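You operate a simulated robot arm through the tools that you are given. There is no shell and no other tool. Be economical: measure what you need, move in short steps, check, and stop when the job is done.

You are at the controls of a simulated two-armed robot. One attempt, no reset.

JOB
Take the lid off the white pot and lay it down on the top of the first stone table from the right.

Only the result counts: the job must be done as asked and must still hold three seconds after the hand-in. Knocking over, shifting, dropping, spilling or breaking anything else fails it. A push-on lid holds only when it is set on centred and level and pressed home; a screw cap is set on level and turned clockwise until tight.

ROBOT AND FRAMES
Two 6-joint arms with two-finger parallel grippers on one trunk, on a base that drives. Base frame: it is fixed to the floor where the robot stands at the start and does not move with it; the origin is under the middle of the robot, x ahead of it, y to its left, z up. Units: m, rad, N and s.
The left shoulder is at the start at [0.06, 0.187, 1.097], the right one opposite. With the tool pointing down near the work surface each hand reaches from about 0.24 to 0.62 m from the robot's upright axis, wherever it stands, measured 20 degrees to its own side. Places, roughly: white pot (10x10x6 cm) [0.5, -0.1, 0.8]. Payload 1.57 kg a hand.
The tool frame of a hand sits at the grasp point between the pads (the TCP): z along the fingers, y along the line on which they close. The tips reach 0.03 m beyond it. The gripper opens to 0.11 m. The fingers are 0.024 m wide and 0.012 m thick; the gripper's body (0.048 by 0.112 m) begins 0.078 m behind the TCP.
Orientation is told as [roll, pitch, yaw] about the base's x, y, z axes, in that order, counted from this pose: with the fingers straight down and closing along the base's y, the tool's x points along the base's -x, its y along +y and its z along -z.

CONTROLS
- The arms move only by the tool drive_tool. It takes "left_increments", "right_increments" or both (then of equal length, played together; a hand with none holds still); each is a list of rows, each a list of 7 numbers: the shift along the tool's x, y, z in units of 20 mm (1.0 is 20 mm), then the turn, a rotation vector about the tool's x, y, z in units of 8 degrees (1.0 is 8 degrees), then the gripper command, from -1 (shut) to 1 (fully open), values between in proportion. In form: [[dx, dy, dz, wx, wy, wz, grip], ...]. A call has 1 to 20 rows; each row shifts and turns the commanded pose from where the row before left it, along the tool's axes as they then stand. A call with a number of a shift or a turn outside -1 to 1 is refused whole. Rows are played at 5 a second. More than 0.05 m and 0.15 rad between two rows, or a gripper value outside its range, and nothing of the call is played. A pose out of reach is approached as far as the arm can. The call stops where the force on the tool passes 40 N (or 10 N more than at its start, if that is more) or the arm is blocked; 0.2 s more then pass. Each finger travels about 0.153 m/s and halts on what it meets, pressing with about 27 N; the grip force reading is that of the motor and also rises with nothing between the fingers. The clock runs only during rows and for 0.2 s after the last one: add rows that do not move to give the fingers time. The reply holds the time, the measured pose of the TCP, the force on the tool along the base axes, the opening and the grip force, in the units named above and with some noise, with the torque about the TCP (base axes, N m) and any sound that the robot's microphone picked up.
- Cameras (640 x 400 px; columns grow to the right, rows downward): "scene" is now at [0.007, -0.0334, 1.6358]; the picture's right is [-0.45, -0.89, 0.00], its down [-0.70, 0.35, -0.62] and it looks along [0.56, -0.28, -0.78] (base axes); focal length 272 px, centre (320, 200). "left" rides on the left gripper at [0.07, -0.016, -0.141] in its tool frame; the picture's right is [0.23, 0.97, 0.00], its down [-0.86, 0.20, -0.48] and it looks along [-0.47, 0.11, 0.88] (tool axes); focal length 222 px, centre (320, 200). "right" rides on the right gripper at [0.07, 0.016, -0.141] in its tool frame; the picture's right is [-0.23, 0.97, 0.00], its down [-0.86, -0.20, -0.48] and it looks along [-0.47, -0.11, 0.88] (tool axes); focal length 222 px, centre (320, 200).
- camera(camera): a new picture of that camera. No time passes.
- raise_lower(by): slides the trunk up (or, below 0, down) by that many m; the arms and the scene camera ride with it, the base frame stays. It gives what a move gives, with no picture.
- base_move(legs): drives the robot by 1 to 6 legs, each [ahead, left, turn to the left] in m, m and rad, along the robot's own axes; the way and the turn of a leg run together, so that a leg with both is an arc; at most 1.5 m and 3.142 rad a leg. The arms and the cameras ride along, it lands a little off, and it stops where it bumps. It gives what a move gives.
- aim_head(pan, tilt): turns the head with the scene camera to pan (to the left, within 1.501 rad either way) and tilt (down, from -0.506 to 1.204), counted from straight ahead of the robot. It gives what a move gives.
- probe_pixels(camera, pixels): for up to 12 pixels [column, row] of the newest picture of that camera ("zoom" is the newest enlarged one), the place [x, y, z] in the base frame of the surface seen there, good to about 0.002 m. No time passes.
- zoom(camera, box): a new picture of the part [left, top, right, bottom] of that camera's present view, enlarged. No time passes.
- close_job(): hands the job in; it is judged then, once.

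Go step by step. Measure first, check grasps and placings, and put right what went wrong. The budget is 80 turns and 78 pictures, counting those below and the enlarged ones. Unless the task says otherwise, let go and move clear before handing in, and close with one line.

The tools are called after ">>>" by a JSON object that holds its "name" and its "arguments". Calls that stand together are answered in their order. drive_tool: Moves the arms, as the interface text tells. Its arguments: {"type":"object","properties":{"left_increments":{"type":"array"},"right_increments":{"type":"array"}},"required":[]} The other tools are called the same way: raise_lower (by) slides the trunk up or down; base_move (legs) drives the base; aim_head (pan, tilt) turns the head that bears the scene camera; camera (camera) takes a picture; probe_pixels (camera, pixels) gives the place of the surface under pixels of a picture; zoom (camera, box) takes an enlarged picture of a part of a camera's view; close_job () hands the job in.

At the start:

```text
t: 0.0
left_eef_pos: [0.4057, 0.0018, 1.1214]
left_tcp_rot: [-0.001, -0.003, 0.002]
left_force: [0.6, 0.5, 0.1]
left_wrist_torque: [-0.02, 0.02, -0.03]
left_gripper_width: 0.11
left_grip_force: 0.1
right_eef_pos: [0.3166, -0.3766, 1.0847]
right_tcp_rot: [0.001, 0.0, -0.001]
right_force: [0.1, 0.5, 0.1]
right_wrist_torque: [0.0, 0.01, -0.01]
right_gripper_width: 0.11
right_grip_force: 0.0
trunk travel left (down, up): [-0.725, 0.265]
robot x, y, heading: [-0.0002, -0.0, 0.003]
head pan, tilt: [-0.466, 0.899]
```

scene: 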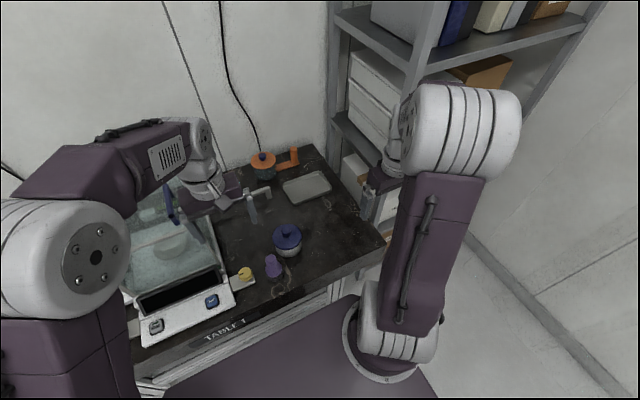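
right: 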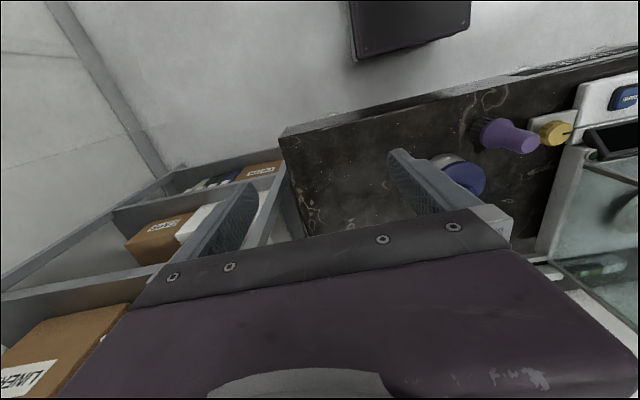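
left: 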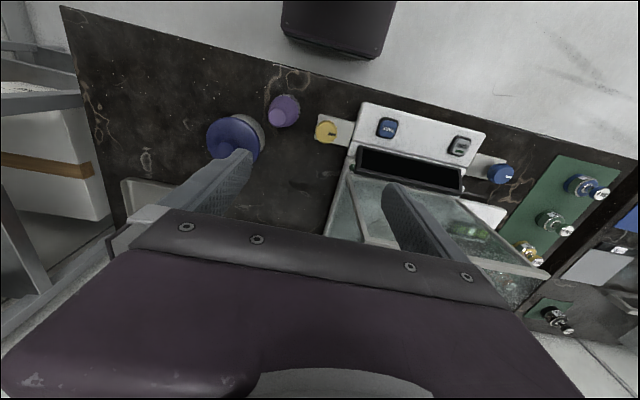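

The white pot with a blue lid is at about (287,240) on "TABLE 1". I need to see which tables there are, so I zoom in on the pot and probe it before looking around.

>>> {"name": "zoom", "arguments": {"camera": "scene", "box": [220, 180, 380, 280]}}

>>> {"name": "probe_pixels", "arguments": {"camera": "scene", "pixels": [[287, 230], [287, 240], [275, 240], [300, 240], [287, 253], [325, 240], [274, 260], [250, 210], [380, 240], [310, 150]]}}

>>> {"name": "aim_head", "arguments": {"pan": 0.5, "tilt": 0.6}}

>>> {"name": "camera", "arguments": {"camera": "scene"}}

>>> {"name": "aim_head", "arguments": {"pan": 1.45, "tilt": 0.5}}

>>> {"name": "camera", "arguments": {"camera": "scene"}}

>>> {"name": "aim_head", "arguments": {"pan": -1.45, "tilt": 0.5}}

>>> {"name": "camera", "arguments": {"camera": "scene"}}

```text
4.00 times, centred on (300, 230) of scene
```

zoom: 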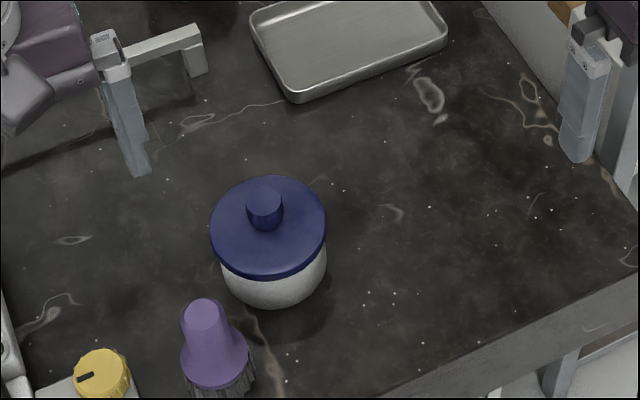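

```text
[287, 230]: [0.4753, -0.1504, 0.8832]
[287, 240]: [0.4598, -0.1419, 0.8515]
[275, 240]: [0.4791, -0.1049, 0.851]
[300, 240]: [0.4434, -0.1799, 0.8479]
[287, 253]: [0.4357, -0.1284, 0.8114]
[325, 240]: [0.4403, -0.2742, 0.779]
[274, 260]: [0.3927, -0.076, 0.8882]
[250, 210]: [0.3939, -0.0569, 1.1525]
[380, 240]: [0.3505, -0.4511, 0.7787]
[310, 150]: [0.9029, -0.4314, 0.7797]
```

```text
t: 1.2
left_eef_pos: [0.4065, 0.0035, 1.1195]
left_tcp_rot: [0.0, -0.002, 0.001]
left_force: [0.7, 0.2, 0.5]
left_wrist_torque: [-0.03, 0.0, -0.04]
left_gripper_width: 0.1102
left_grip_force: 0.1
right_eef_pos: [0.3164, -0.3749, 1.0865]
right_tcp_rot: [-0.001, 0.0, 0.001]
right_force: [0.2, 0.5, 0.8]
right_wrist_torque: [-0.01, 0.01, 0.0]
right_gripper_width: 0.1099
right_grip_force: 0.0
trunk travel left (down, up): [-0.725, 0.265]
robot x, y, heading: [0.0022, -0.0007, -0.001]
head pan, tilt: [0.499, 0.6]
```

```text
73 pictures are left
```

scene: 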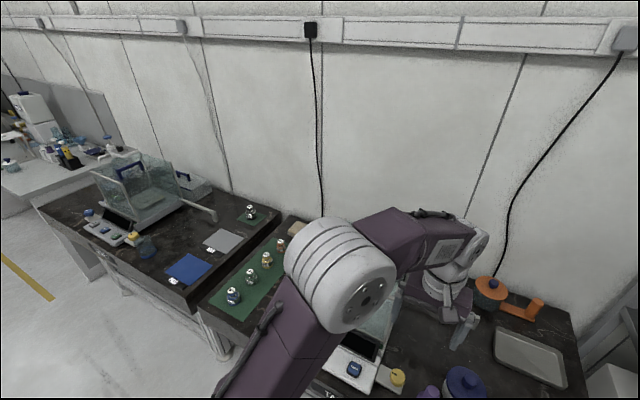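

```text
t: 2.5
left_eef_pos: [0.4068, 0.0025, 1.1204]
left_tcp_rot: [0.0, -0.001, 0.0]
left_force: [-0.6, -0.2, 0.1]
left_wrist_torque: [0.01, 0.0, 0.01]
left_gripper_width: 0.11
left_grip_force: 0.0
right_eef_pos: [0.3158, -0.3755, 1.0865]
right_tcp_rot: [0.0, 0.0, 0.001]
right_force: [1.1, 0.2, 0.6]
right_wrist_torque: [-0.04, 0.01, -0.03]
right_gripper_width: 0.11
right_grip_force: 0.1
trunk travel left (down, up): [-0.725, 0.265]
robot x, y, heading: [0.0006, 0.0025, 0.003]
head pan, tilt: [1.45, 0.499]
```

```text
72 pictures are left
```

scene: 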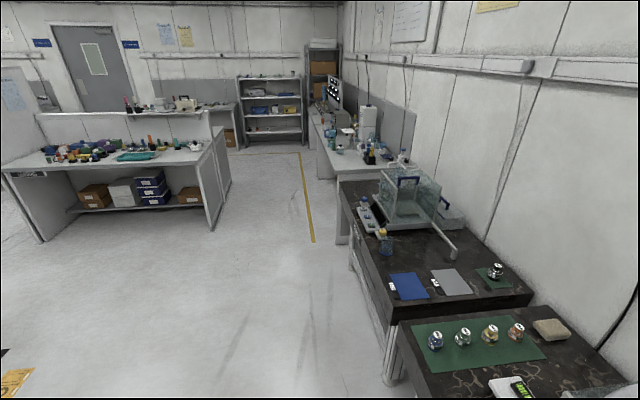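

```text
t: 5.0
left_eef_pos: [0.4067, 0.0028, 1.1207]
left_tcp_rot: [-0.001, -0.002, -0.001]
left_force: [0.5, -0.2, 0.2]
left_wrist_torque: [0.04, -0.03, -0.03]
left_gripper_width: 0.1102
left_grip_force: 0.1
right_eef_pos: [0.3158, -0.376, 1.0856]
right_tcp_rot: [-0.001, 0.0, 0.001]
right_force: [0.0, -0.1, 0.5]
right_wrist_torque: [-0.03, -0.01, -0.02]
right_gripper_width: 0.1099
right_grip_force: 0.0
trunk travel left (down, up): [-0.725, 0.265]
robot x, y, heading: [-0.001, 0.0027, 0.0]
head pan, tilt: [-1.45, 0.499]
```

```text
71 pictures are left
```

scene: 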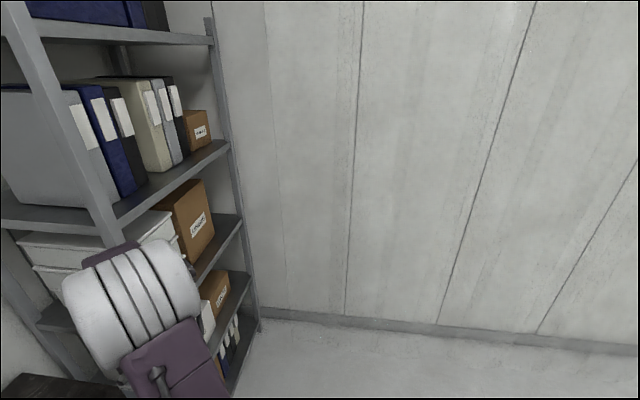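

The stone table with the pot is the rightmost one, and beyond it there is only a shelf and the wall. The lid therefore goes onto the free top of this same table. Next I measure the knob and the lid.

>>> {"name": "aim_head", "arguments": {"pan": -0.466, "tilt": 0.899}}

>>> {"name": "zoom", "arguments": {"camera": "scene", "box": [255, 200, 335, 250]}}

```text
t: 6.3
left_eef_pos: [0.4056, 0.002, 1.121]
left_tcp_rot: [0.001, -0.002, -0.001]
left_force: [0.0, 0.1, 0.3]
left_wrist_torque: [0.0, -0.01, 0.03]
left_gripper_width: 0.11
left_grip_force: 0.1
right_eef_pos: [0.3163, -0.3767, 1.0854]
right_tcp_rot: [-0.001, 0.0, 0.0]
right_force: [-0.7, 0.3, -0.1]
right_wrist_torque: [0.02, 0.02, 0.0]
right_gripper_width: 0.11
right_grip_force: 0.1
trunk travel left (down, up): [-0.725, 0.265]
robot x, y, heading: [0.0001, 0.0019, 0.001]
head pan, tilt: [-0.466, 0.899]
```

```text
8.00 times, centred on (295, 225) of scene
```

zoom: 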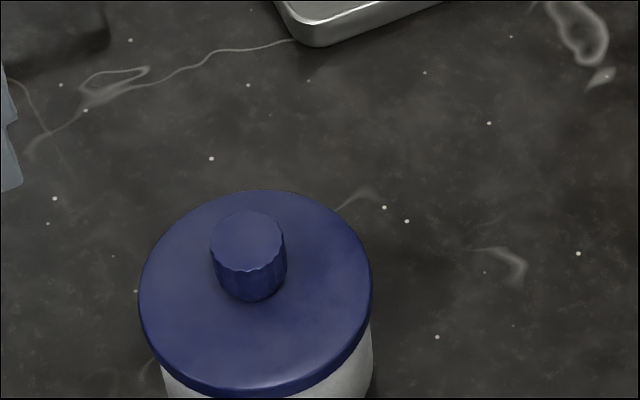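

>>> {"name": "probe_pixels", "arguments": {"camera": "zoom", "pixels": [[247, 239], [216, 239], [280, 239], [247, 216], [247, 262], [145, 285], [368, 285], [255, 195], [255, 340], [250, 290]]}}

>>> {"name": "camera", "arguments": {"camera": "right"}}

```text
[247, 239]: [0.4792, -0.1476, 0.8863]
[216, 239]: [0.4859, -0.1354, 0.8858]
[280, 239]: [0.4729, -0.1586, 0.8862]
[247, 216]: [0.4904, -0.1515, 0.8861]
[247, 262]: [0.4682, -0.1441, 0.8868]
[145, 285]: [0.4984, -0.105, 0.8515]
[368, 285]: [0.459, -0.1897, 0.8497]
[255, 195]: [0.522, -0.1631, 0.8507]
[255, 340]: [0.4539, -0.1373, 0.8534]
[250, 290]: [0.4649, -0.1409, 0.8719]
```

```text
69 pictures are left
```

right: 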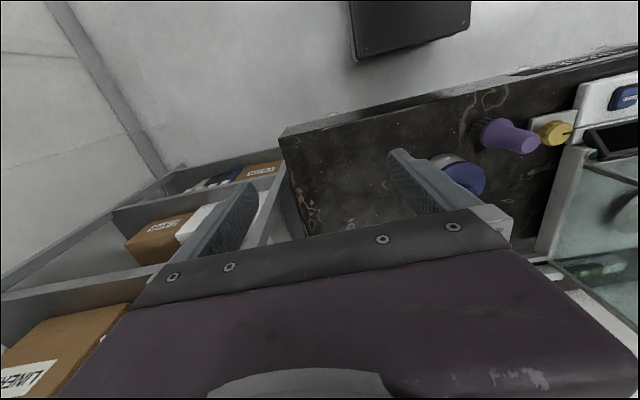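

The knob is centred at (0.479, -0.1475), spans z 0.852 to 0.886 and is about 26 mm wide; the lid is about 97 mm across. I move the left hand aside first and bring the right hand above the knob.

>>> {"name": "drive_tool", "arguments": {"left_increments": [[0, 0.8, 0, 0, 0, 0, 1], [0, 0.8, 0, 0, 0, 0, 1], [0, 0.8, 0, 0, 0, 0, 1], [0, 0.8, 0, 0, 0, 0, 1], [0, 0.8, 0, 0, 0, 0, 1], [0, 0.8, 0, 0, 0, 0, 1], [0, 0.8, 0, 0, 0, 0, 1], [0, 0.8, 0, 0, 0, 0, 1], [0, 0, 0, 0, 0, 0, 1]]}}

>>> {"name": "drive_tool", "arguments": {"right_increments": [[-0.68, 0.955, 0, 0, 0, 0, 0.2], [-0.68, 0.955, 0, 0, 0, 0, 0.2], [-0.68, 0.955, 0, 0, 0, 0, 0.2], [-0.68, 0.955, 0, 0, 0, 0, 0.2], [-0.68, 0.955, 0, 0, 0, 0, 0.2], [-0.68, 0.955, 0, 0, 0, 0, 0.2], [-0.68, 0.955, 0, 0, 0, 0, 0.2], [-0.68, 0.955, 0, 0, 0, 0, 0.2], [-0.68, 0.955, 0, 0, 0, 0, 0.2], [-0.68, 0.955, 0, 0, 0, 0, 0.2], [-0.68, 0.955, 0, 0, 0, 0, 0.2], [-0.68, 0.955, 0, 0, 0, 0, 0.2], [0, 0, 0.9, 0, 0, 0, 0.2], [0, 0, 0.9, 0, 0, 0, 0.2], [0, 0, 0.9, 0, 0, 0, 0.2], [0, 0, 0.9, 0, 0, 0, 0.2], [0, 0, 0.9, 0, 0, 0, 0.2], [0, 0, 0, 0, 0, 0, 0.2]]}}

>>> {"name": "camera", "arguments": {"camera": "scene"}}

>>> {"name": "camera", "arguments": {"camera": "right"}}

```text
t: 8.3
left_eef_pos: [0.4042, 0.1289, 1.1214]
left_tcp_rot: [0.0, -0.001, -0.001]
left_force: [0.3, -0.1, -0.1]
left_wrist_torque: [-0.01, -0.01, -0.02]
left_gripper_width: 0.1101
left_grip_force: 0.0
right_eef_pos: [0.3169, -0.3767, 1.086]
right_tcp_rot: [-0.001, -0.001, 0.0]
right_force: [-0.9, 0.1, -0.1]
right_wrist_torque: [-0.01, 0.01, 0.03]
right_gripper_width: 0.1099
right_grip_force: 0.0
trunk travel left (down, up): [-0.725, 0.265]
robot x, y, heading: [0.0003, -0.0017, 0.0]
head pan, tilt: [-0.466, 0.899]
```

```text
t: 12.1
left_eef_pos: [0.4047, 0.1306, 1.1209]
left_tcp_rot: [0.0, -0.002, 0.0]
left_force: [-0.8, -0.2, -0.3]
left_wrist_torque: [-0.01, 0.02, -0.05]
left_gripper_width: 0.1099
left_grip_force: 0.0
right_eef_pos: [0.4784, -0.1466, 0.9948]
right_tcp_rot: [0.0, 0.0, 0.001]
right_force: [-0.8, -0.7, 0.3]
right_wrist_torque: [0.0, -0.03, 0.0]
right_gripper_width: 0.0661
right_grip_force: 0.1
trunk travel left (down, up): [-0.725, 0.265]
robot x, y, heading: [-0.0003, -0.0017, -0.001]
head pan, tilt: [-0.466, 0.899]
```

```text
68 pictures are left
```

scene: 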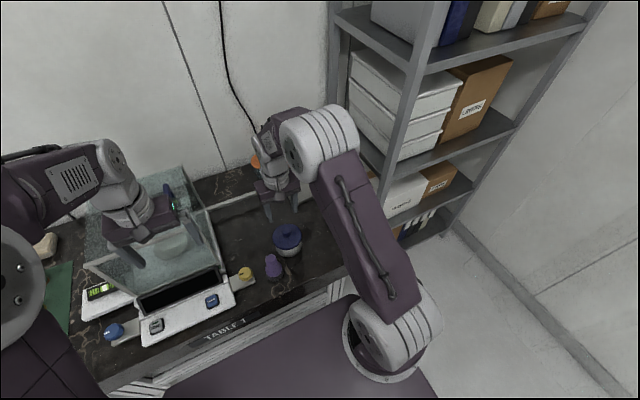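

```text
67 pictures are left
```

right: 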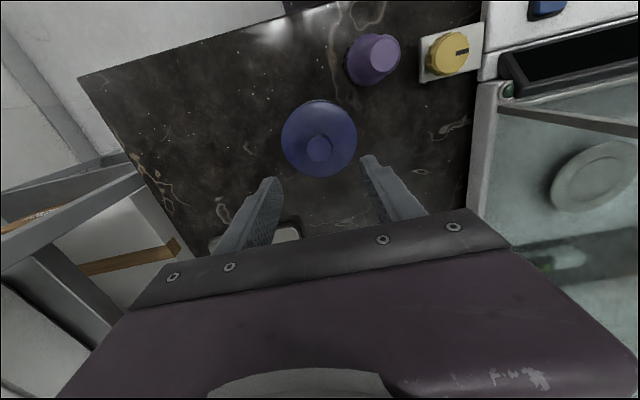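

The right hand is above the knob with its fingers straddling it and about a 20 mm gap on each side. I lower to TCP z of about 0.89 and check before closing.

>>> {"name": "drive_tool", "arguments": {"right_increments": [[0, 0, 0.9, 0, 0, 0, 0.2], [0, 0, 0.9, 0, 0, 0, 0.2], [0, 0, 0.9, 0, 0, 0, 0.2], [0, 0, 0.9, 0, 0, 0, 0.2], [0, 0, 0.8, 0, 0, 0, 0.2], [0, 0, 0.8, 0, 0, 0, 0.2], [0, 0, 0, 0, 0, 0, 0.2]]}}

>>> {"name": "camera", "arguments": {"camera": "right"}}

>>> {"name": "zoom", "arguments": {"camera": "scene", "box": [220, 180, 380, 280]}}

```text
t: 13.7
left_eef_pos: [0.4034, 0.1298, 1.1204]
left_tcp_rot: [0.001, -0.001, 0.0]
left_force: [-0.6, 0.0, 0.1]
left_wrist_torque: [0.02, 0.01, -0.04]
left_gripper_width: 0.11
left_grip_force: 0.1
right_eef_pos: [0.4791, -0.1466, 0.8921]
right_tcp_rot: [-0.001, 0.0, 0.0]
right_force: [0.2, 0.0, 0.1]
right_wrist_torque: [-0.04, 0.0, 0.0]
right_gripper_width: 0.0658
right_grip_force: 0.1
trunk travel left (down, up): [-0.725, 0.265]
robot x, y, heading: [0.0007, 0.0024, -0.003]
head pan, tilt: [-0.466, 0.899]
```

```text
66 pictures are left
```

right: 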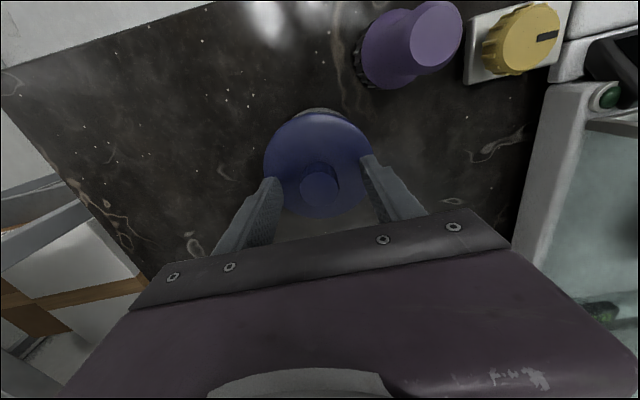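

```text
4.00 times, centred on (300, 230) of scene
```

zoom: 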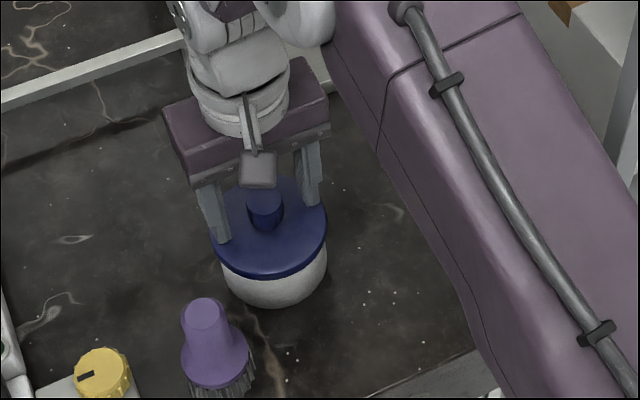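

The knob sits midway between the finger tips at about (265,215) in the zoom. I go 3 mm lower and close.

>>> {"name": "drive_tool", "arguments": {"right_increments": [[0, -0.04, 0.15, 0, 0, 0, 0.2], [0, 0, 0, 0, 0, 0, -0.2], [0, 0, 0, 0, 0, 0, -0.45], [0, 0, 0, 0, 0, 0, -0.7], [0, 0, 0, 0, 0, 0, -1], [0, 0, 0, 0, 0, 0, -1], [0, 0, 0, 0, 0, 0, -1]]}}

```text
t: 15.3
left_eef_pos: [0.4045, 0.1309, 1.1218]
left_tcp_rot: [-0.002, -0.001, -0.003]
left_force: [-0.4, 0.3, 0.2]
left_wrist_torque: [-0.01, 0.01, -0.02]
left_gripper_width: 0.1104
left_grip_force: 0.1
right_eef_pos: [0.4783, -0.1478, 0.8888]
right_tcp_rot: [0.0, 0.0, 0.001]
right_force: [0.6, 0.7, 0.1]
right_wrist_torque: [0.01, -0.03, 0.01]
right_gripper_width: 0.0279
right_grip_force: 26.9
trunk travel left (down, up): [-0.725, 0.265]
robot x, y, heading: [0.002, -0.001, -0.004]
head pan, tilt: [-0.466, 0.899]
```

The grip is firm on the 28 mm knob with no side force. I lift slowly by about 10 mm and watch the force.

>>> {"name": "drive_tool", "arguments": {"right_increments": [[0, 0, -0.1, 0, 0, 0, -1], [0, 0, -0.1, 0, 0, 0, -1], [0, 0, -0.1, 0, 0, 0, -1], [0, 0, -0.1, 0, 0, 0, -1], [0, 0, -0.1, 0, 0, 0, -1]]}}

>>> {"name": "zoom", "arguments": {"camera": "scene", "box": [220, 180, 380, 280]}}

```text
t: 16.5
left_eef_pos: [0.4046, 0.1304, 1.1202]
left_tcp_rot: [-0.001, 0.001, 0.0]
left_force: [-0.5, -0.5, 0.5]
left_wrist_torque: [0.0, 0.02, 0.0]
left_gripper_width: 0.11
left_grip_force: 0.1
right_eef_pos: [0.4786, -0.1476, 0.898]
right_tcp_rot: [0.001, 0.002, 0.0]
right_force: [0.5, 0.2, -1.3]
right_wrist_torque: [0.0, 0.02, -0.04]
right_gripper_width: 0.0281
right_grip_force: 27.5
trunk travel left (down, up): [-0.725, 0.265]
robot x, y, heading: [-0.0026, -0.0, 0.005]
head pan, tilt: [-0.466, 0.899]
```

```text
4.00 times, centred on (300, 230) of scene
```

zoom: 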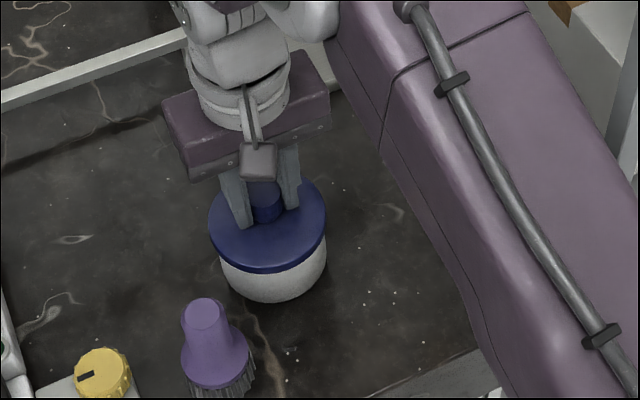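

The lid rose, but the pot's lower rim may have risen with it: about (275,300) now against 305 before. I check this up close.

>>> {"name": "zoom", "arguments": {"camera": "scene", "box": [255, 215, 335, 265]}}

>>> {"name": "camera", "arguments": {"camera": "right"}}

>>> {"name": "camera", "arguments": {"camera": "left"}}

```text
8.00 times, centred on (295, 240) of scene
```

zoom: 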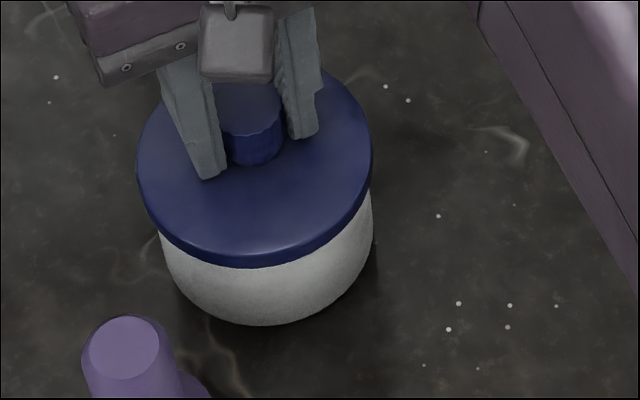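

```text
62 pictures are left
```

right: 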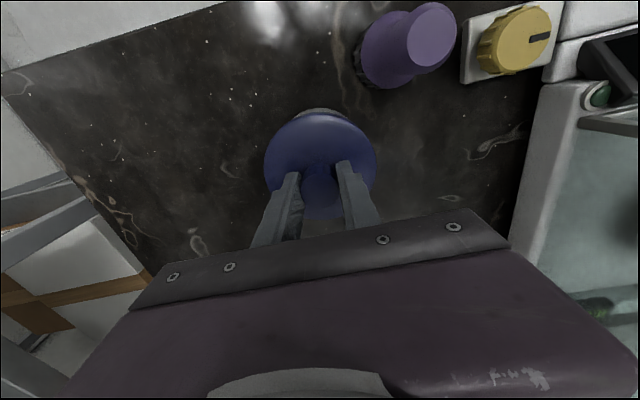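

```text
61 pictures are left
```

left: 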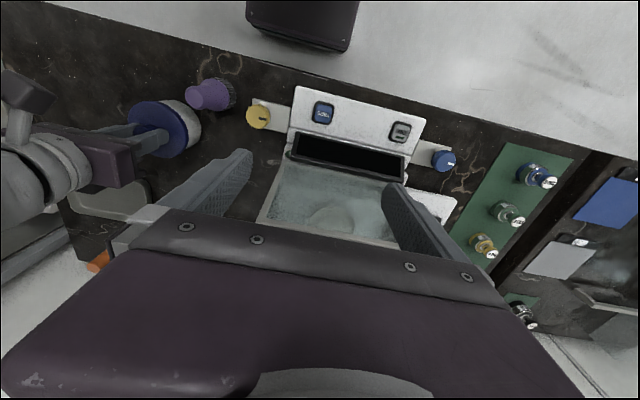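

I probe the lid top and the pot wall, to see whether the pot is hanging from the lid.

>>> {"name": "probe_pixels", "arguments": {"camera": "zoom", "pixels": [[145, 165], [368, 165], [240, 220], [265, 275], [265, 300], [265, 315], [265, 322], [265, 330], [180, 275]]}}

```text
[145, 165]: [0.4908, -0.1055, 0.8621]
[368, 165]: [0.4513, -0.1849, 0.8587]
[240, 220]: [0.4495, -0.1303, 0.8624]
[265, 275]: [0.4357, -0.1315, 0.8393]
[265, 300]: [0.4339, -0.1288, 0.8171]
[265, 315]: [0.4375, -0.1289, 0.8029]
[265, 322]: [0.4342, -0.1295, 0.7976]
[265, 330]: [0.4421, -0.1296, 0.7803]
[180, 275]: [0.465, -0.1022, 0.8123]
```

The lid is up 10 mm, but the table shows under the pot wall (ray at (265,330)), so the pot hangs on the lid and the lid is a tight fit. I put the pot back exactly where it was, then plan to hold its body with the left hand.

>>> {"name": "drive_tool", "arguments": {"right_increments": [[0, 0, 0.1, 0, 0, 0, -1], [0, 0, 0.1, 0, 0, 0, -1], [0, 0, 0.1, 0, 0, 0, -1], [0, 0, 0.1, 0, 0, 0, -1], [0, 0, 0.1, 0, 0, 0, -1], [0, 0, 0, 0, 0, 0, -1]]}}

>>> {"name": "zoom", "arguments": {"camera": "scene", "box": [255, 215, 335, 265]}}

>>> {"name": "camera", "arguments": {"camera": "scene"}}

>>> {"name": "probe_pixels", "arguments": {"camera": "scene", "pixels": [[270, 256], [273, 275], [266, 268], [282, 268], [246, 271], [240, 280], [180, 172], [205, 240], [228, 285], [178, 200], [215, 200], [240, 200]]}}

>>> {"name": "probe_pixels", "arguments": {"camera": "zoom", "pixels": [[145, 170], [368, 170], [240, 220], [265, 280], [265, 300], [265, 315], [265, 325], [265, 335], [170, 285], [180, 300], [365, 250], [350, 290]]}}

```text
t: 17.9
left_eef_pos: [0.4044, 0.1306, 1.121]
left_tcp_rot: [0.0, -0.002, 0.001]
left_force: [-0.2, -0.5, -0.1]
left_wrist_torque: [-0.02, -0.01, -0.02]
left_gripper_width: 0.1099
left_grip_force: 0.1
right_eef_pos: [0.4796, -0.1477, 0.8877]
right_tcp_rot: [0.001, 0.002, 0.0]
right_force: [-0.6, 0.5, 0.9]
right_wrist_torque: [-0.01, 0.04, 0.01]
right_gripper_width: 0.0281
right_grip_force: 27.0
trunk travel left (down, up): [-0.725, 0.265]
robot x, y, heading: [0.0009, 0.0029, -0.002]
head pan, tilt: [-0.466, 0.899]
```

```text
8.00 times, centred on (295, 240) of scene
```

zoom: 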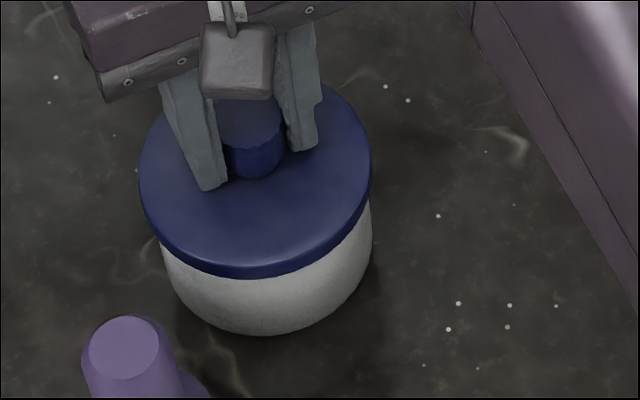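

```text
59 pictures are left
```

scene: 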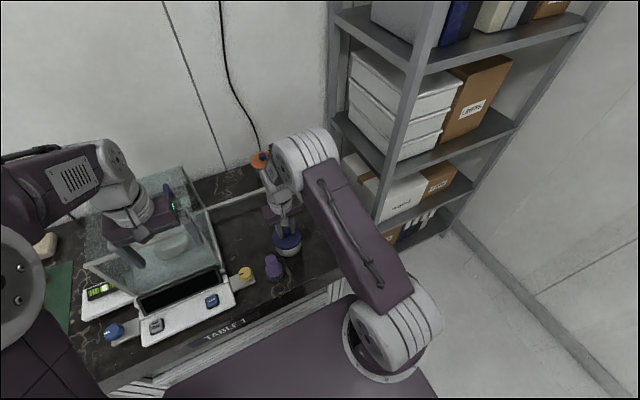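

```text
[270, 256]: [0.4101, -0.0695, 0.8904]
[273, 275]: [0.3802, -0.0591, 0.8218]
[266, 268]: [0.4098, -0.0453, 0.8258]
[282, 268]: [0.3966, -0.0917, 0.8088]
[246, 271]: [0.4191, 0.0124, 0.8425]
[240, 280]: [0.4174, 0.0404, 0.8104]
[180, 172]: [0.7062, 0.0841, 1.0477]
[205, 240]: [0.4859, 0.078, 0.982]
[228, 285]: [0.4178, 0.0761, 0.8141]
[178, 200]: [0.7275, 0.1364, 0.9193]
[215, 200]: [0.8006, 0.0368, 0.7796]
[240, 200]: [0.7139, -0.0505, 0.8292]
```

```text
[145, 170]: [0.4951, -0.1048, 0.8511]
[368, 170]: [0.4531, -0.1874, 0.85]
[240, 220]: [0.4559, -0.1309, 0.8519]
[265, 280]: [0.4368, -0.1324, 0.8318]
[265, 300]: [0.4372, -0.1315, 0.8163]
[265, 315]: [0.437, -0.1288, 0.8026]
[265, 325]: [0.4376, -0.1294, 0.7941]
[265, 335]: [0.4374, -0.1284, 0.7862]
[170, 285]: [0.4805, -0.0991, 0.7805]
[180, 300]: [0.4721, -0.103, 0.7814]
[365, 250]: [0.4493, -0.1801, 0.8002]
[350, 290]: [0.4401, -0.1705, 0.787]
```

The pot stands back on the table: body radius about 46 mm, lid radius about 48 mm. A balance box at y>0.08 blocks the left side, so I swap roles. The left hand will take the knob from above and the right hand will hold the body from the front right, tilted 45°. I release the knob and back the right hand off.

>>> {"name": "drive_tool", "arguments": {"right_increments": [[0, 0, 0, 0, 0, 0, -0.3], [0, 0, 0, 0, 0, 0, 0.1], [0, 0, 0, 0, 0, 0, 0.1], [0, 0, -0.8, 0, 0, 0, 0.1], [0, 0, -1, 0, 0, 0, 0.1], [0, 0, -1, 0, 0, 0, 0.1], [0, 0, -1, 0, 0, 0, 0.1], [0, 0, -1, 0, 0, 0, 0.2], [0, -1, -1, 0, 0, 0, 0.2], [0.5, -1, 0, 0, 0, 0, 0.2], [0.5, -1, 0, 0, 0, 0, 0.5], [0.5, -1, 0, 0, 0, 0, 1], [0.5, -1, 0, 0, 0, 0, 1], [0.5, -1, 0, 0, 0, 0, 1], [0.5, -1, 0, 0, 0, 0, 1], [0.5, -1, 0, 0, 0, 0, 1], [0, 0, 0, 0, 0, 0, 1]]}}

```text
t: 21.5
left_eef_pos: [0.4053, 0.1307, 1.121]
left_tcp_rot: [-0.002, -0.002, 0.001]
left_force: [0.2, 0.8, -0.9]
left_wrist_torque: [-0.02, -0.02, 0.0]
left_gripper_width: 0.11
left_grip_force: 0.1
right_eef_pos: [0.4093, -0.3076, 1.0046]
right_tcp_rot: [0.0, -0.001, 0.001]
right_force: [0.0, -0.5, -0.5]
right_wrist_torque: [-0.03, -0.01, 0.03]
right_gripper_width: 0.1103
right_grip_force: 0.1
trunk travel left (down, up): [-0.725, 0.265]
robot x, y, heading: [0.0005, -0.003, -0.001]
head pan, tilt: [-0.466, 0.899]
```

Now I turn the right hand by yaw +45° and tilt its fingers forward 45°, in free air.

>>> {"name": "drive_tool", "arguments": {"right_increments": [[0, 0, 0, 0, 0, -0.9375, 1], [0, 0, 0, 0, 0, -0.9375, 1], [0, 0, 0, 0, 0, -0.9375, 1], [0, 0, 0, 0, 0, -0.9375, 1], [0, 0, 0, 0, 0, -0.9375, 1], [0, 0, 0, 0, 0, -0.9375, 1], [0, 0, 0, 0, -0.9375, 0, 1], [0, 0, 0, 0, -0.9375, 0, 1], [0, 0, 0, 0, -0.9375, 0, 1], [0, 0, 0, 0, -0.9375, 0, 1], [0, 0, 0, 0, -0.9375, 0, 1], [0, 0, 0, 0, -0.9375, 0, 1], [0, 0, 0, 0, 0, 0, 1]]}}

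>>> {"name": "camera", "arguments": {"camera": "scene"}}

>>> {"name": "camera", "arguments": {"camera": "right"}}

```text
t: 24.3
left_eef_pos: [0.4054, 0.1297, 1.1209]
left_tcp_rot: [-0.002, -0.002, -0.001]
left_force: [-0.9, 0.7, 1.1]
left_wrist_torque: [-0.01, -0.01, -0.05]
left_gripper_width: 0.11
left_grip_force: 0.2
right_eef_pos: [0.4098, -0.3065, 1.0035]
right_tcp_rot: [0.001, -0.788, 0.787]
right_force: [-0.5, -0.3, -0.9]
right_wrist_torque: [0.03, -0.03, -0.01]
right_gripper_width: 0.11
right_grip_force: 0.0
trunk travel left (down, up): [-0.725, 0.265]
robot x, y, heading: [0.0038, 0.0011, 0.002]
head pan, tilt: [-0.466, 0.899]
```

```text
58 pictures are left
```

scene: 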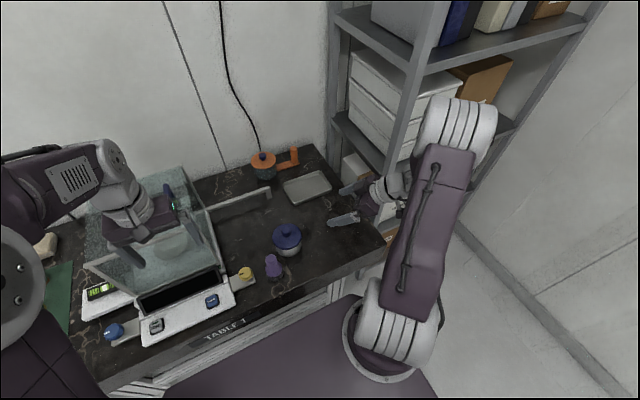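

```text
57 pictures are left
```

right: 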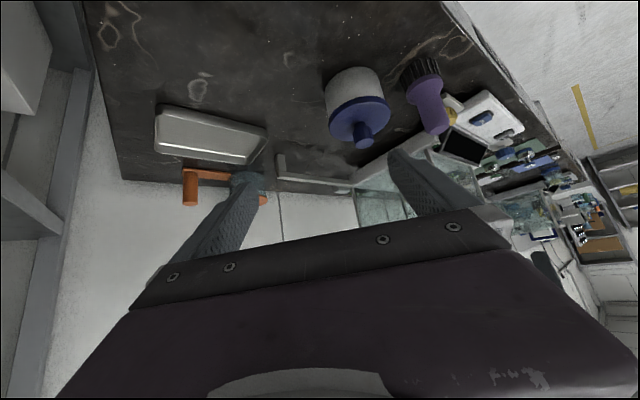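

The orientation is reached. Next the left hand goes above the knob.

>>> {"name": "drive_tool", "arguments": {"left_increments": [[-0.263, -0.993, 0, 0, 0, 0, 0.2], [-0.263, -0.993, 0, 0, 0, 0, 0.2], [-0.263, -0.993, 0, 0, 0, 0, 0.2], [-0.263, -0.993, 0, 0, 0, 0, 0.2], [-0.263, -0.993, 0, 0, 0, 0, 0.2], [-0.263, -0.993, 0, 0, 0, 0, 0.2], [-0.263, -0.993, 0, 0, 0, 0, 0.2], [-0.263, -0.993, 0, 0, 0, 0, 0.2], [-0.263, -0.993, 0, 0, 0, 0, 0.2], [-0.263, -0.993, 0, 0, 0, 0, 0.2], [-0.263, -0.993, 0, 0, 0, 0, 0.2], [-0.263, -0.993, 0, 0, 0, 0, 0.2], [-0.263, -0.993, 0, 0, 0, 0, 0.2], [-0.263, -0.993, 0, 0, 0, 0, 0.2], [0, 0, 0.8, 0, 0, 0, 0.2], [0, 0, 0.8, 0, 0, 0, 0.2], [0, 0, 0.8, 0, 0, 0, 0.2], [0, 0, 0.8, 0, 0, 0, 0.2], [0, 0, 0.8, 0, 0, 0, 0.2], [0, 0, 0.8, 0, 0, 0, 0.2]]}}

>>> {"name": "camera", "arguments": {"camera": "left"}}

>>> {"name": "camera", "arguments": {"camera": "scene"}}

>>> {"name": "zoom", "arguments": {"camera": "scene", "box": [255, 200, 335, 250]}}

```text
t: 28.5
left_eef_pos: [0.4631, -0.134, 1.0183]
left_tcp_rot: [-0.002, -0.005, 0.0]
left_force: [0.9, 0.0, 0.0]
left_wrist_torque: [0.04, -0.01, 0.0]
left_gripper_width: 0.066
left_grip_force: 0.0
left hand out of reach, approached as far as the arm can: row 13, 14
right_eef_pos: [0.4102, -0.3072, 1.0047]
right_tcp_rot: [0.002, -0.785, 0.786]
right_force: [0.1, 0.2, 0.3]
right_wrist_torque: [0.0, -0.02, -0.04]
right_gripper_width: 0.1099
right_grip_force: 0.0
trunk travel left (down, up): [-0.725, 0.265]
robot x, y, heading: [-0.0027, 0.0026, -0.002]
head pan, tilt: [-0.466, 0.899]
```

```text
56 pictures are left
```

left: 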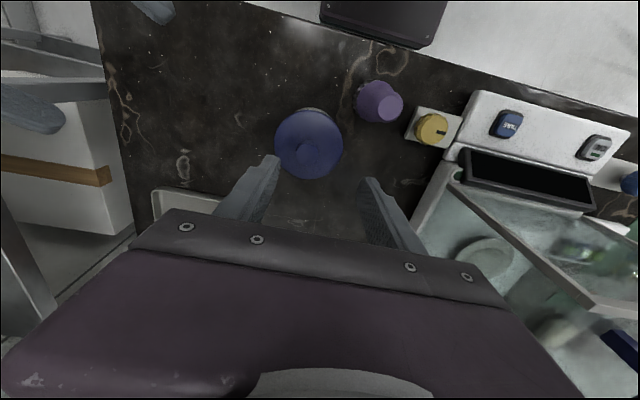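

```text
55 pictures are left
```

scene: 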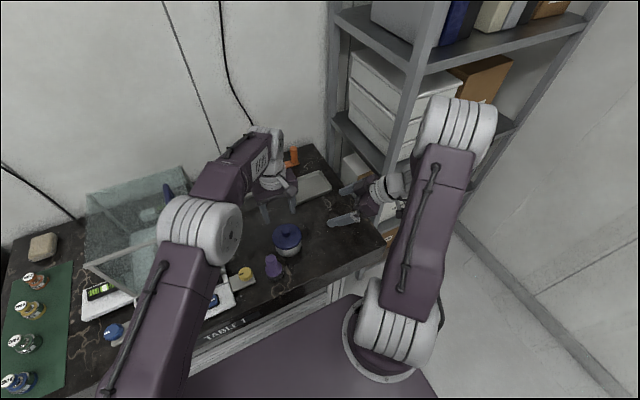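

```text
8.00 times, centred on (295, 225) of scene
```

zoom: 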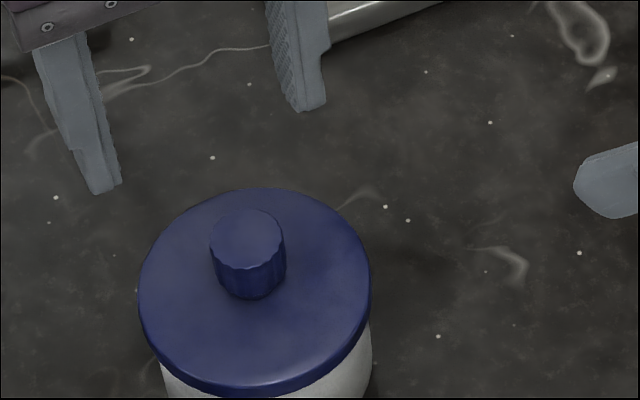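

The left hand stops about 20 mm short of its reach limit, and the pot is unchanged. I plan to drive the base about 0.1 m to the right, so I first check where the shelf stands.

>>> {"name": "probe_pixels", "arguments": {"camera": "scene", "pixels": [[425, 60], [350, 160], [385, 210], [440, 60], [405, 205], [470, 235], [385, 235], [460, 110], [430, 80], [400, 190]]}}

```text
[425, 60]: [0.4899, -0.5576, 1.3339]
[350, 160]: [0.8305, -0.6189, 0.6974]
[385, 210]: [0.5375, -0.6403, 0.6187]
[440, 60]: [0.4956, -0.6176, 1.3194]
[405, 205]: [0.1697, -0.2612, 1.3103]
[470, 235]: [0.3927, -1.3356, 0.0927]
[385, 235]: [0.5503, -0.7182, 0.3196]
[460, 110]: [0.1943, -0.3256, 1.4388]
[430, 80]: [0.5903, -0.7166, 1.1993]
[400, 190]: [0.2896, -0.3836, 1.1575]
```

The shelf starts at y of about -0.56 and only for x>0.49, so a 0.09 m shift to the right is clear.

>>> {"name": "base_move", "arguments": {"legs": [[0, -0.09, 0]]}}

>>> {"name": "zoom", "arguments": {"camera": "scene", "box": [215, 175, 375, 275]}}

```text
t: 29.6
left_eef_pos: [0.4628, -0.2254, 1.0184]
left_tcp_rot: [-0.001, -0.002, -0.004]
left_force: [-0.6, 0.3, 0.2]
left_wrist_torque: [0.0, 0.0, 0.03]
left_gripper_width: 0.066
left_grip_force: 0.1
right_eef_pos: [0.4098, -0.3976, 1.0046]
right_tcp_rot: [0.0, -0.786, 0.784]
right_force: [0.0, -0.2, -0.4]
right_wrist_torque: [-0.02, 0.04, 0.04]
right_gripper_width: 0.1099
right_grip_force: 0.1
trunk travel left (down, up): [-0.725, 0.265]
robot x, y, heading: [0.0008, -0.0879, -0.004]
head pan, tilt: [-0.466, 0.899]
```

```text
4.00 times, centred on (295, 225) of scene
```

zoom: 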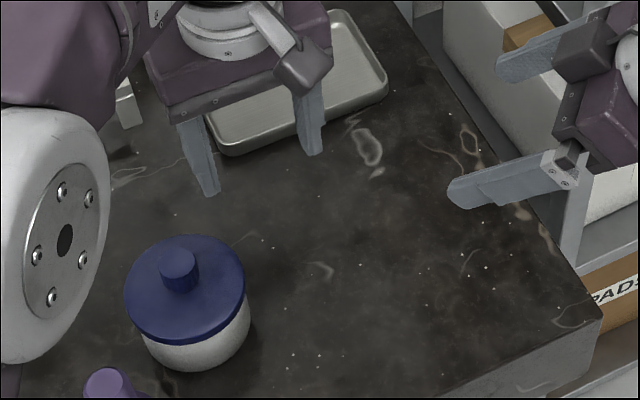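

Left hand: centre over the knob, then check.

>>> {"name": "drive_tool", "arguments": {"left_increments": [[-0.2, 0.95, 0, 0, 0, 0, 0.2], [-0.2, 0.95, 0, 0, 0, 0, 0.2], [-0.2, 0.95, 0, 0, 0, 0, 0.2], [-0.2, 0.95, 0, 0, 0, 0, 0.2], [0, 0, 0, 0, 0, 0, 0.2]]}}

>>> {"name": "zoom", "arguments": {"camera": "scene", "box": [215, 200, 295, 250]}}

```text
t: 30.8
left_eef_pos: [0.4797, -0.1488, 1.0178]
left_tcp_rot: [-0.002, -0.001, -0.001]
left_force: [-0.1, 0.4, -0.3]
left_wrist_torque: [0.0, -0.01, 0.02]
left_gripper_width: 0.0661
left_grip_force: 0.1
right_eef_pos: [0.4099, -0.3989, 1.0042]
right_tcp_rot: [0.0, -0.786, 0.783]
right_force: [0.5, -0.2, -0.6]
right_wrist_torque: [0.03, -0.01, -0.01]
right_gripper_width: 0.1101
right_grip_force: 0.1
trunk travel left (down, up): [-0.725, 0.265]
robot x, y, heading: [-0.0031, -0.0935, 0.004]
head pan, tilt: [-0.466, 0.899]
```

```text
8.00 times, centred on (255, 225) of scene
```

zoom: 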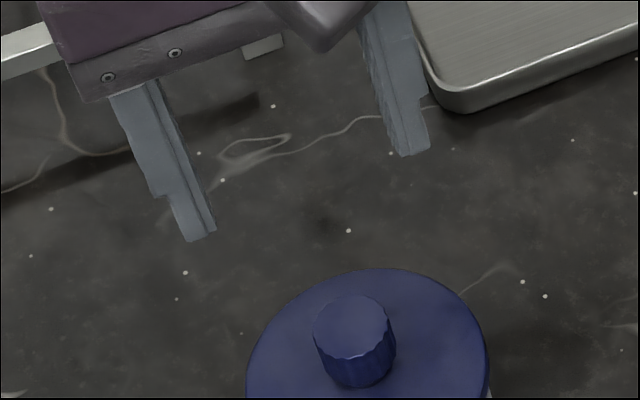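

>>> {"name": "probe_pixels", "arguments": {"camera": "zoom", "pixels": [[351, 325], [320, 325], [382, 325], [351, 300], [351, 348]]}}

```text
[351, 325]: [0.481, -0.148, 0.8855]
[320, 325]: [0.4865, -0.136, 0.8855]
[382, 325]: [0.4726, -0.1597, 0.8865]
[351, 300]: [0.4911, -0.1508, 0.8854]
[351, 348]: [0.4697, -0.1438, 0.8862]
```

The knob is at (0.480, -0.148) and the left hand is centred on it, so it can descend.

>>> {"name": "drive_tool", "arguments": {"left_increments": [[0, 0, 0.9, 0, 0, 0, 0.2], [0, 0, 0.9, 0, 0, 0, 0.2], [0, 0, 0.9, 0, 0, 0, 0.2], [0, 0, 0.9, 0, 0, 0, 0.2], [0, 0, 0.9, 0, 0, 0, 0.2], [0, 0, 0.9, 0, 0, 0, 0.2], [0, 0, 0.9, 0, 0, 0, 0.2], [0, 0, 0, 0, 0, 0, 0.2]]}}

>>> {"name": "zoom", "arguments": {"camera": "scene", "box": [195, 185, 355, 285]}}

>>> {"name": "camera", "arguments": {"camera": "right"}}

```text
t: 32.6
left_eef_pos: [0.4787, -0.1489, 0.8931]
left_tcp_rot: [-0.001, -0.001, -0.002]
left_force: [0.7, -0.8, -0.4]
left_wrist_torque: [-0.03, -0.01, 0.01]
left_gripper_width: 0.0658
left_grip_force: 0.1
right_eef_pos: [0.4079, -0.3981, 1.0059]
right_tcp_rot: [0.002, -0.786, 0.785]
right_force: [0.4, 0.0, 0.2]
right_wrist_torque: [0.01, 0.04, 0.01]
right_gripper_width: 0.1098
right_grip_force: 0.1
trunk travel left (down, up): [-0.725, 0.265]
robot x, y, heading: [-0.0013, -0.094, -0.002]
head pan, tilt: [-0.466, 0.899]
```

```text
4.00 times, centred on (275, 235) of scene
```

zoom: 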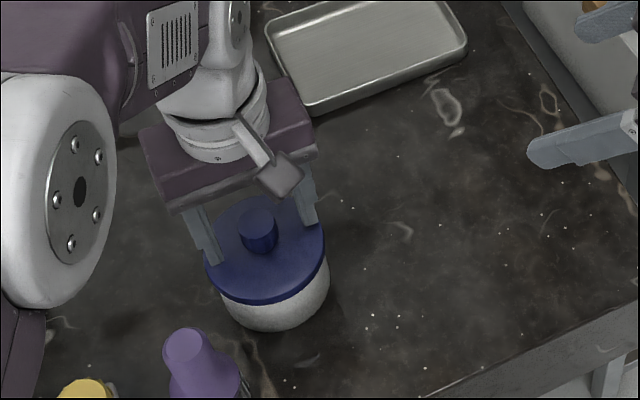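

```text
50 pictures are left
```

right: 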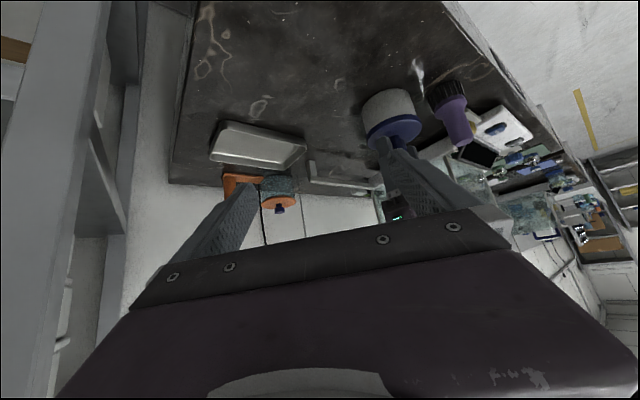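

Both hands are clear and the knob is centred between the left fingers. I close the left hand on the knob, then bring the right hand to its staging pose on the approach line.

>>> {"name": "drive_tool", "arguments": {"left_increments": [[0, 0, 0.15, 0, 0, 0, 0.0], [0, 0, 0, 0, 0, 0, -0.3], [0, 0, 0, 0, 0, 0, -0.6], [0, 0, 0, 0, 0, 0, -1], [0, 0, 0, 0, 0, 0, -1], [0, 0, 0, 0, 0, 0, -1]]}}

>>> {"name": "drive_tool", "arguments": {"right_increments": [[-0.096, 0.9, 0.943, 0, 0, 0, 1], [-0.096, 0.9, 0.943, 0, 0, 0, 1], [-0.096, 0.9, 0.943, 0, 0, 0, 1], [-0.096, 0.9, 0.943, 0, 0, 0, 1], [-0.096, 0.9, 0.943, 0, 0, 0, 1], [-0.096, 0.9, 0.943, 0, 0, 0, 1], [-0.096, 0.9, 0.943, 0, 0, 0, 1], [0, 0, 0, 0, 0, 0, 1]]}}

>>> {"name": "camera", "arguments": {"camera": "right"}}

>>> {"name": "zoom", "arguments": {"camera": "scene", "box": [195, 185, 355, 285]}}

```text
t: 34.0
left_eef_pos: [0.4798, -0.1487, 0.8905]
left_tcp_rot: [0.0, -0.001, -0.001]
left_force: [1.4, 1.7, 1.5]
left_wrist_torque: [0.04, -0.03, 0.01]
left_gripper_width: 0.0281
left_grip_force: 26.9
right_eef_pos: [0.4093, -0.3985, 1.0048]
right_tcp_rot: [0.0, -0.785, 0.781]
right_force: [-0.1, 0.1, -0.3]
right_wrist_torque: [0.0, 0.0, -0.01]
right_gripper_width: 0.1101
right_grip_force: 0.0
trunk travel left (down, up): [-0.725, 0.265]
robot x, y, heading: [-0.0022, -0.0904, -0.002]
head pan, tilt: [-0.466, 0.899]
```

```text
t: 35.8
left_eef_pos: [0.4805, -0.1479, 0.8912]
left_tcp_rot: [0.001, -0.002, -0.003]
left_force: [-0.1, 0.2, 1.0]
left_wrist_torque: [0.02, 0.0, 0.0]
left_gripper_width: 0.0281
left_grip_force: 26.8
right_eef_pos: [0.4376, -0.2599, 0.9615]
right_tcp_rot: [0.006, -0.781, 0.782]
right_force: [-0.3, 0.3, -0.3]
right_wrist_torque: [-0.02, 0.0, -0.01]
right_gripper_width: 0.1099
right_grip_force: 0.1
right hand out of reach, approached as far as the arm can: row 4, 5, 6, 7
trunk travel left (down, up): [-0.725, 0.265]
robot x, y, heading: [-0.0016, -0.091, -0.003]
head pan, tilt: [-0.466, 0.899]
```

```text
49 pictures are left
```

right: 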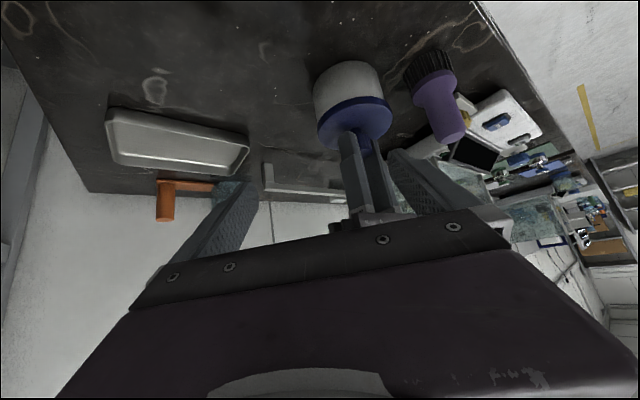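

```text
4.00 times, centred on (275, 235) of scene
```

zoom: 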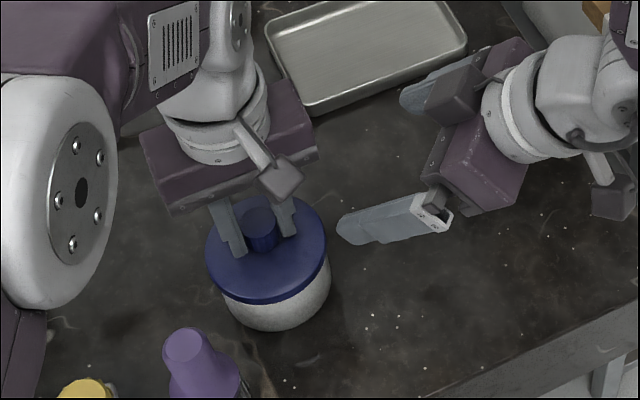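

The left hand holds the knob (28 mm, 27 N). The right hand is folded too close in that approach, so I swing it round base z to yaw 80° and come in from the right side instead.

>>> {"name": "drive_tool", "arguments": {"right_increments": [[0, 0, -0.5, -0.619, 0, -0.619, 1], [0, 0, 0, -0.619, 0, -0.619, 1], [0, 0, 0, -0.619, 0, -0.619, 1], [0, 0, 0, -0.619, 0, -0.619, 1], [0, 0, 0, -0.619, 0, -0.619, 1], [0, 0, 0, 0, 0, 0, 1]]}}

>>> {"name": "zoom", "arguments": {"camera": "scene", "box": [195, 165, 387, 285]}}

```text
t: 37.2
left_eef_pos: [0.4805, -0.1493, 0.8903]
left_tcp_rot: [0.001, -0.002, -0.001]
left_force: [-0.9, 0.2, 0.1]
left_wrist_torque: [0.03, 0.01, -0.02]
left_gripper_width: 0.0278
left_grip_force: 26.6
right_eef_pos: [0.4326, -0.2646, 0.9694]
right_tcp_rot: [0.0, -0.786, 1.398]
right_force: [0.4, 0.5, 0.4]
right_wrist_torque: [0.0, -0.02, -0.01]
right_gripper_width: 0.1099
right_grip_force: 0.3
trunk travel left (down, up): [-0.725, 0.265]
robot x, y, heading: [-0.0012, -0.092, -0.005]
head pan, tilt: [-0.466, 0.899]
```

```text
3.33 times, centred on (291, 225) of scene
```

zoom: 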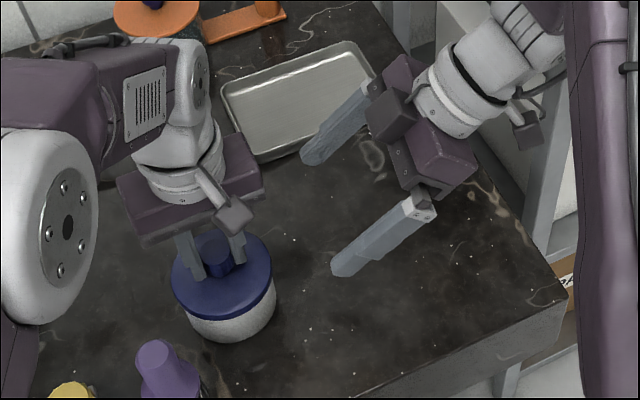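

The pose is reached. I move onto the approach line, 0.13 m back from the grip.

>>> {"name": "drive_tool", "arguments": {"right_increments": [[0.58, -0.435, 0.89, 0, 0, 0, 1], [0.58, -0.435, 0.89, 0, 0, 0, 1], [0.58, -0.435, 0.89, 0, 0, 0, 1], [0, 0, 0, 0, 0, 0, 1]]}}

>>> {"name": "camera", "arguments": {"camera": "right"}}

>>> {"name": "zoom", "arguments": {"camera": "scene", "box": [195, 165, 387, 285]}}

```text
t: 38.2
left_eef_pos: [0.4799, -0.1489, 0.8906]
left_tcp_rot: [-0.001, -0.001, -0.002]
left_force: [1.1, -0.8, 0.2]
left_wrist_torque: [0.05, 0.0, -0.02]
left_gripper_width: 0.0278
left_grip_force: 27.2
right_eef_pos: [0.4598, -0.2578, 0.909]
right_tcp_rot: [0.003, -0.786, 1.394]
right_force: [0.4, -0.2, 0.6]
right_wrist_torque: [0.0, 0.01, 0.02]
right_gripper_width: 0.1101
right_grip_force: 0.2
trunk travel left (down, up): [-0.725, 0.265]
robot x, y, heading: [0.002, -0.0918, 0.001]
head pan, tilt: [-0.466, 0.899]
```

```text
46 pictures are left
```

right: 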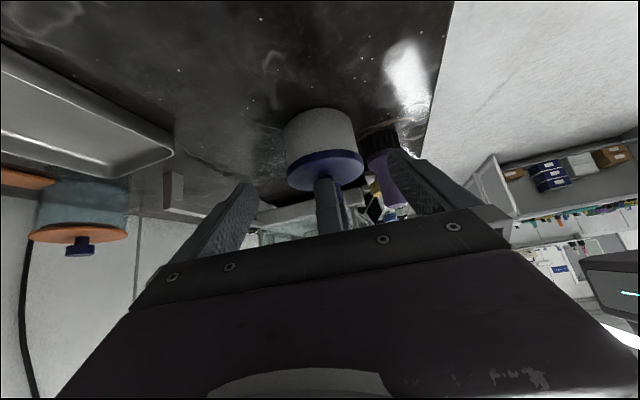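

```text
3.33 times, centred on (291, 225) of scene
```

zoom: 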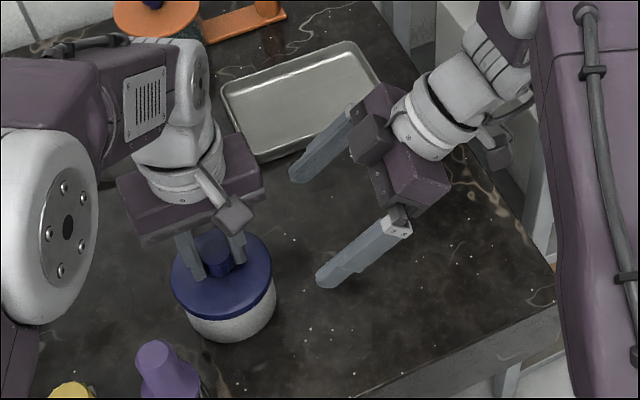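

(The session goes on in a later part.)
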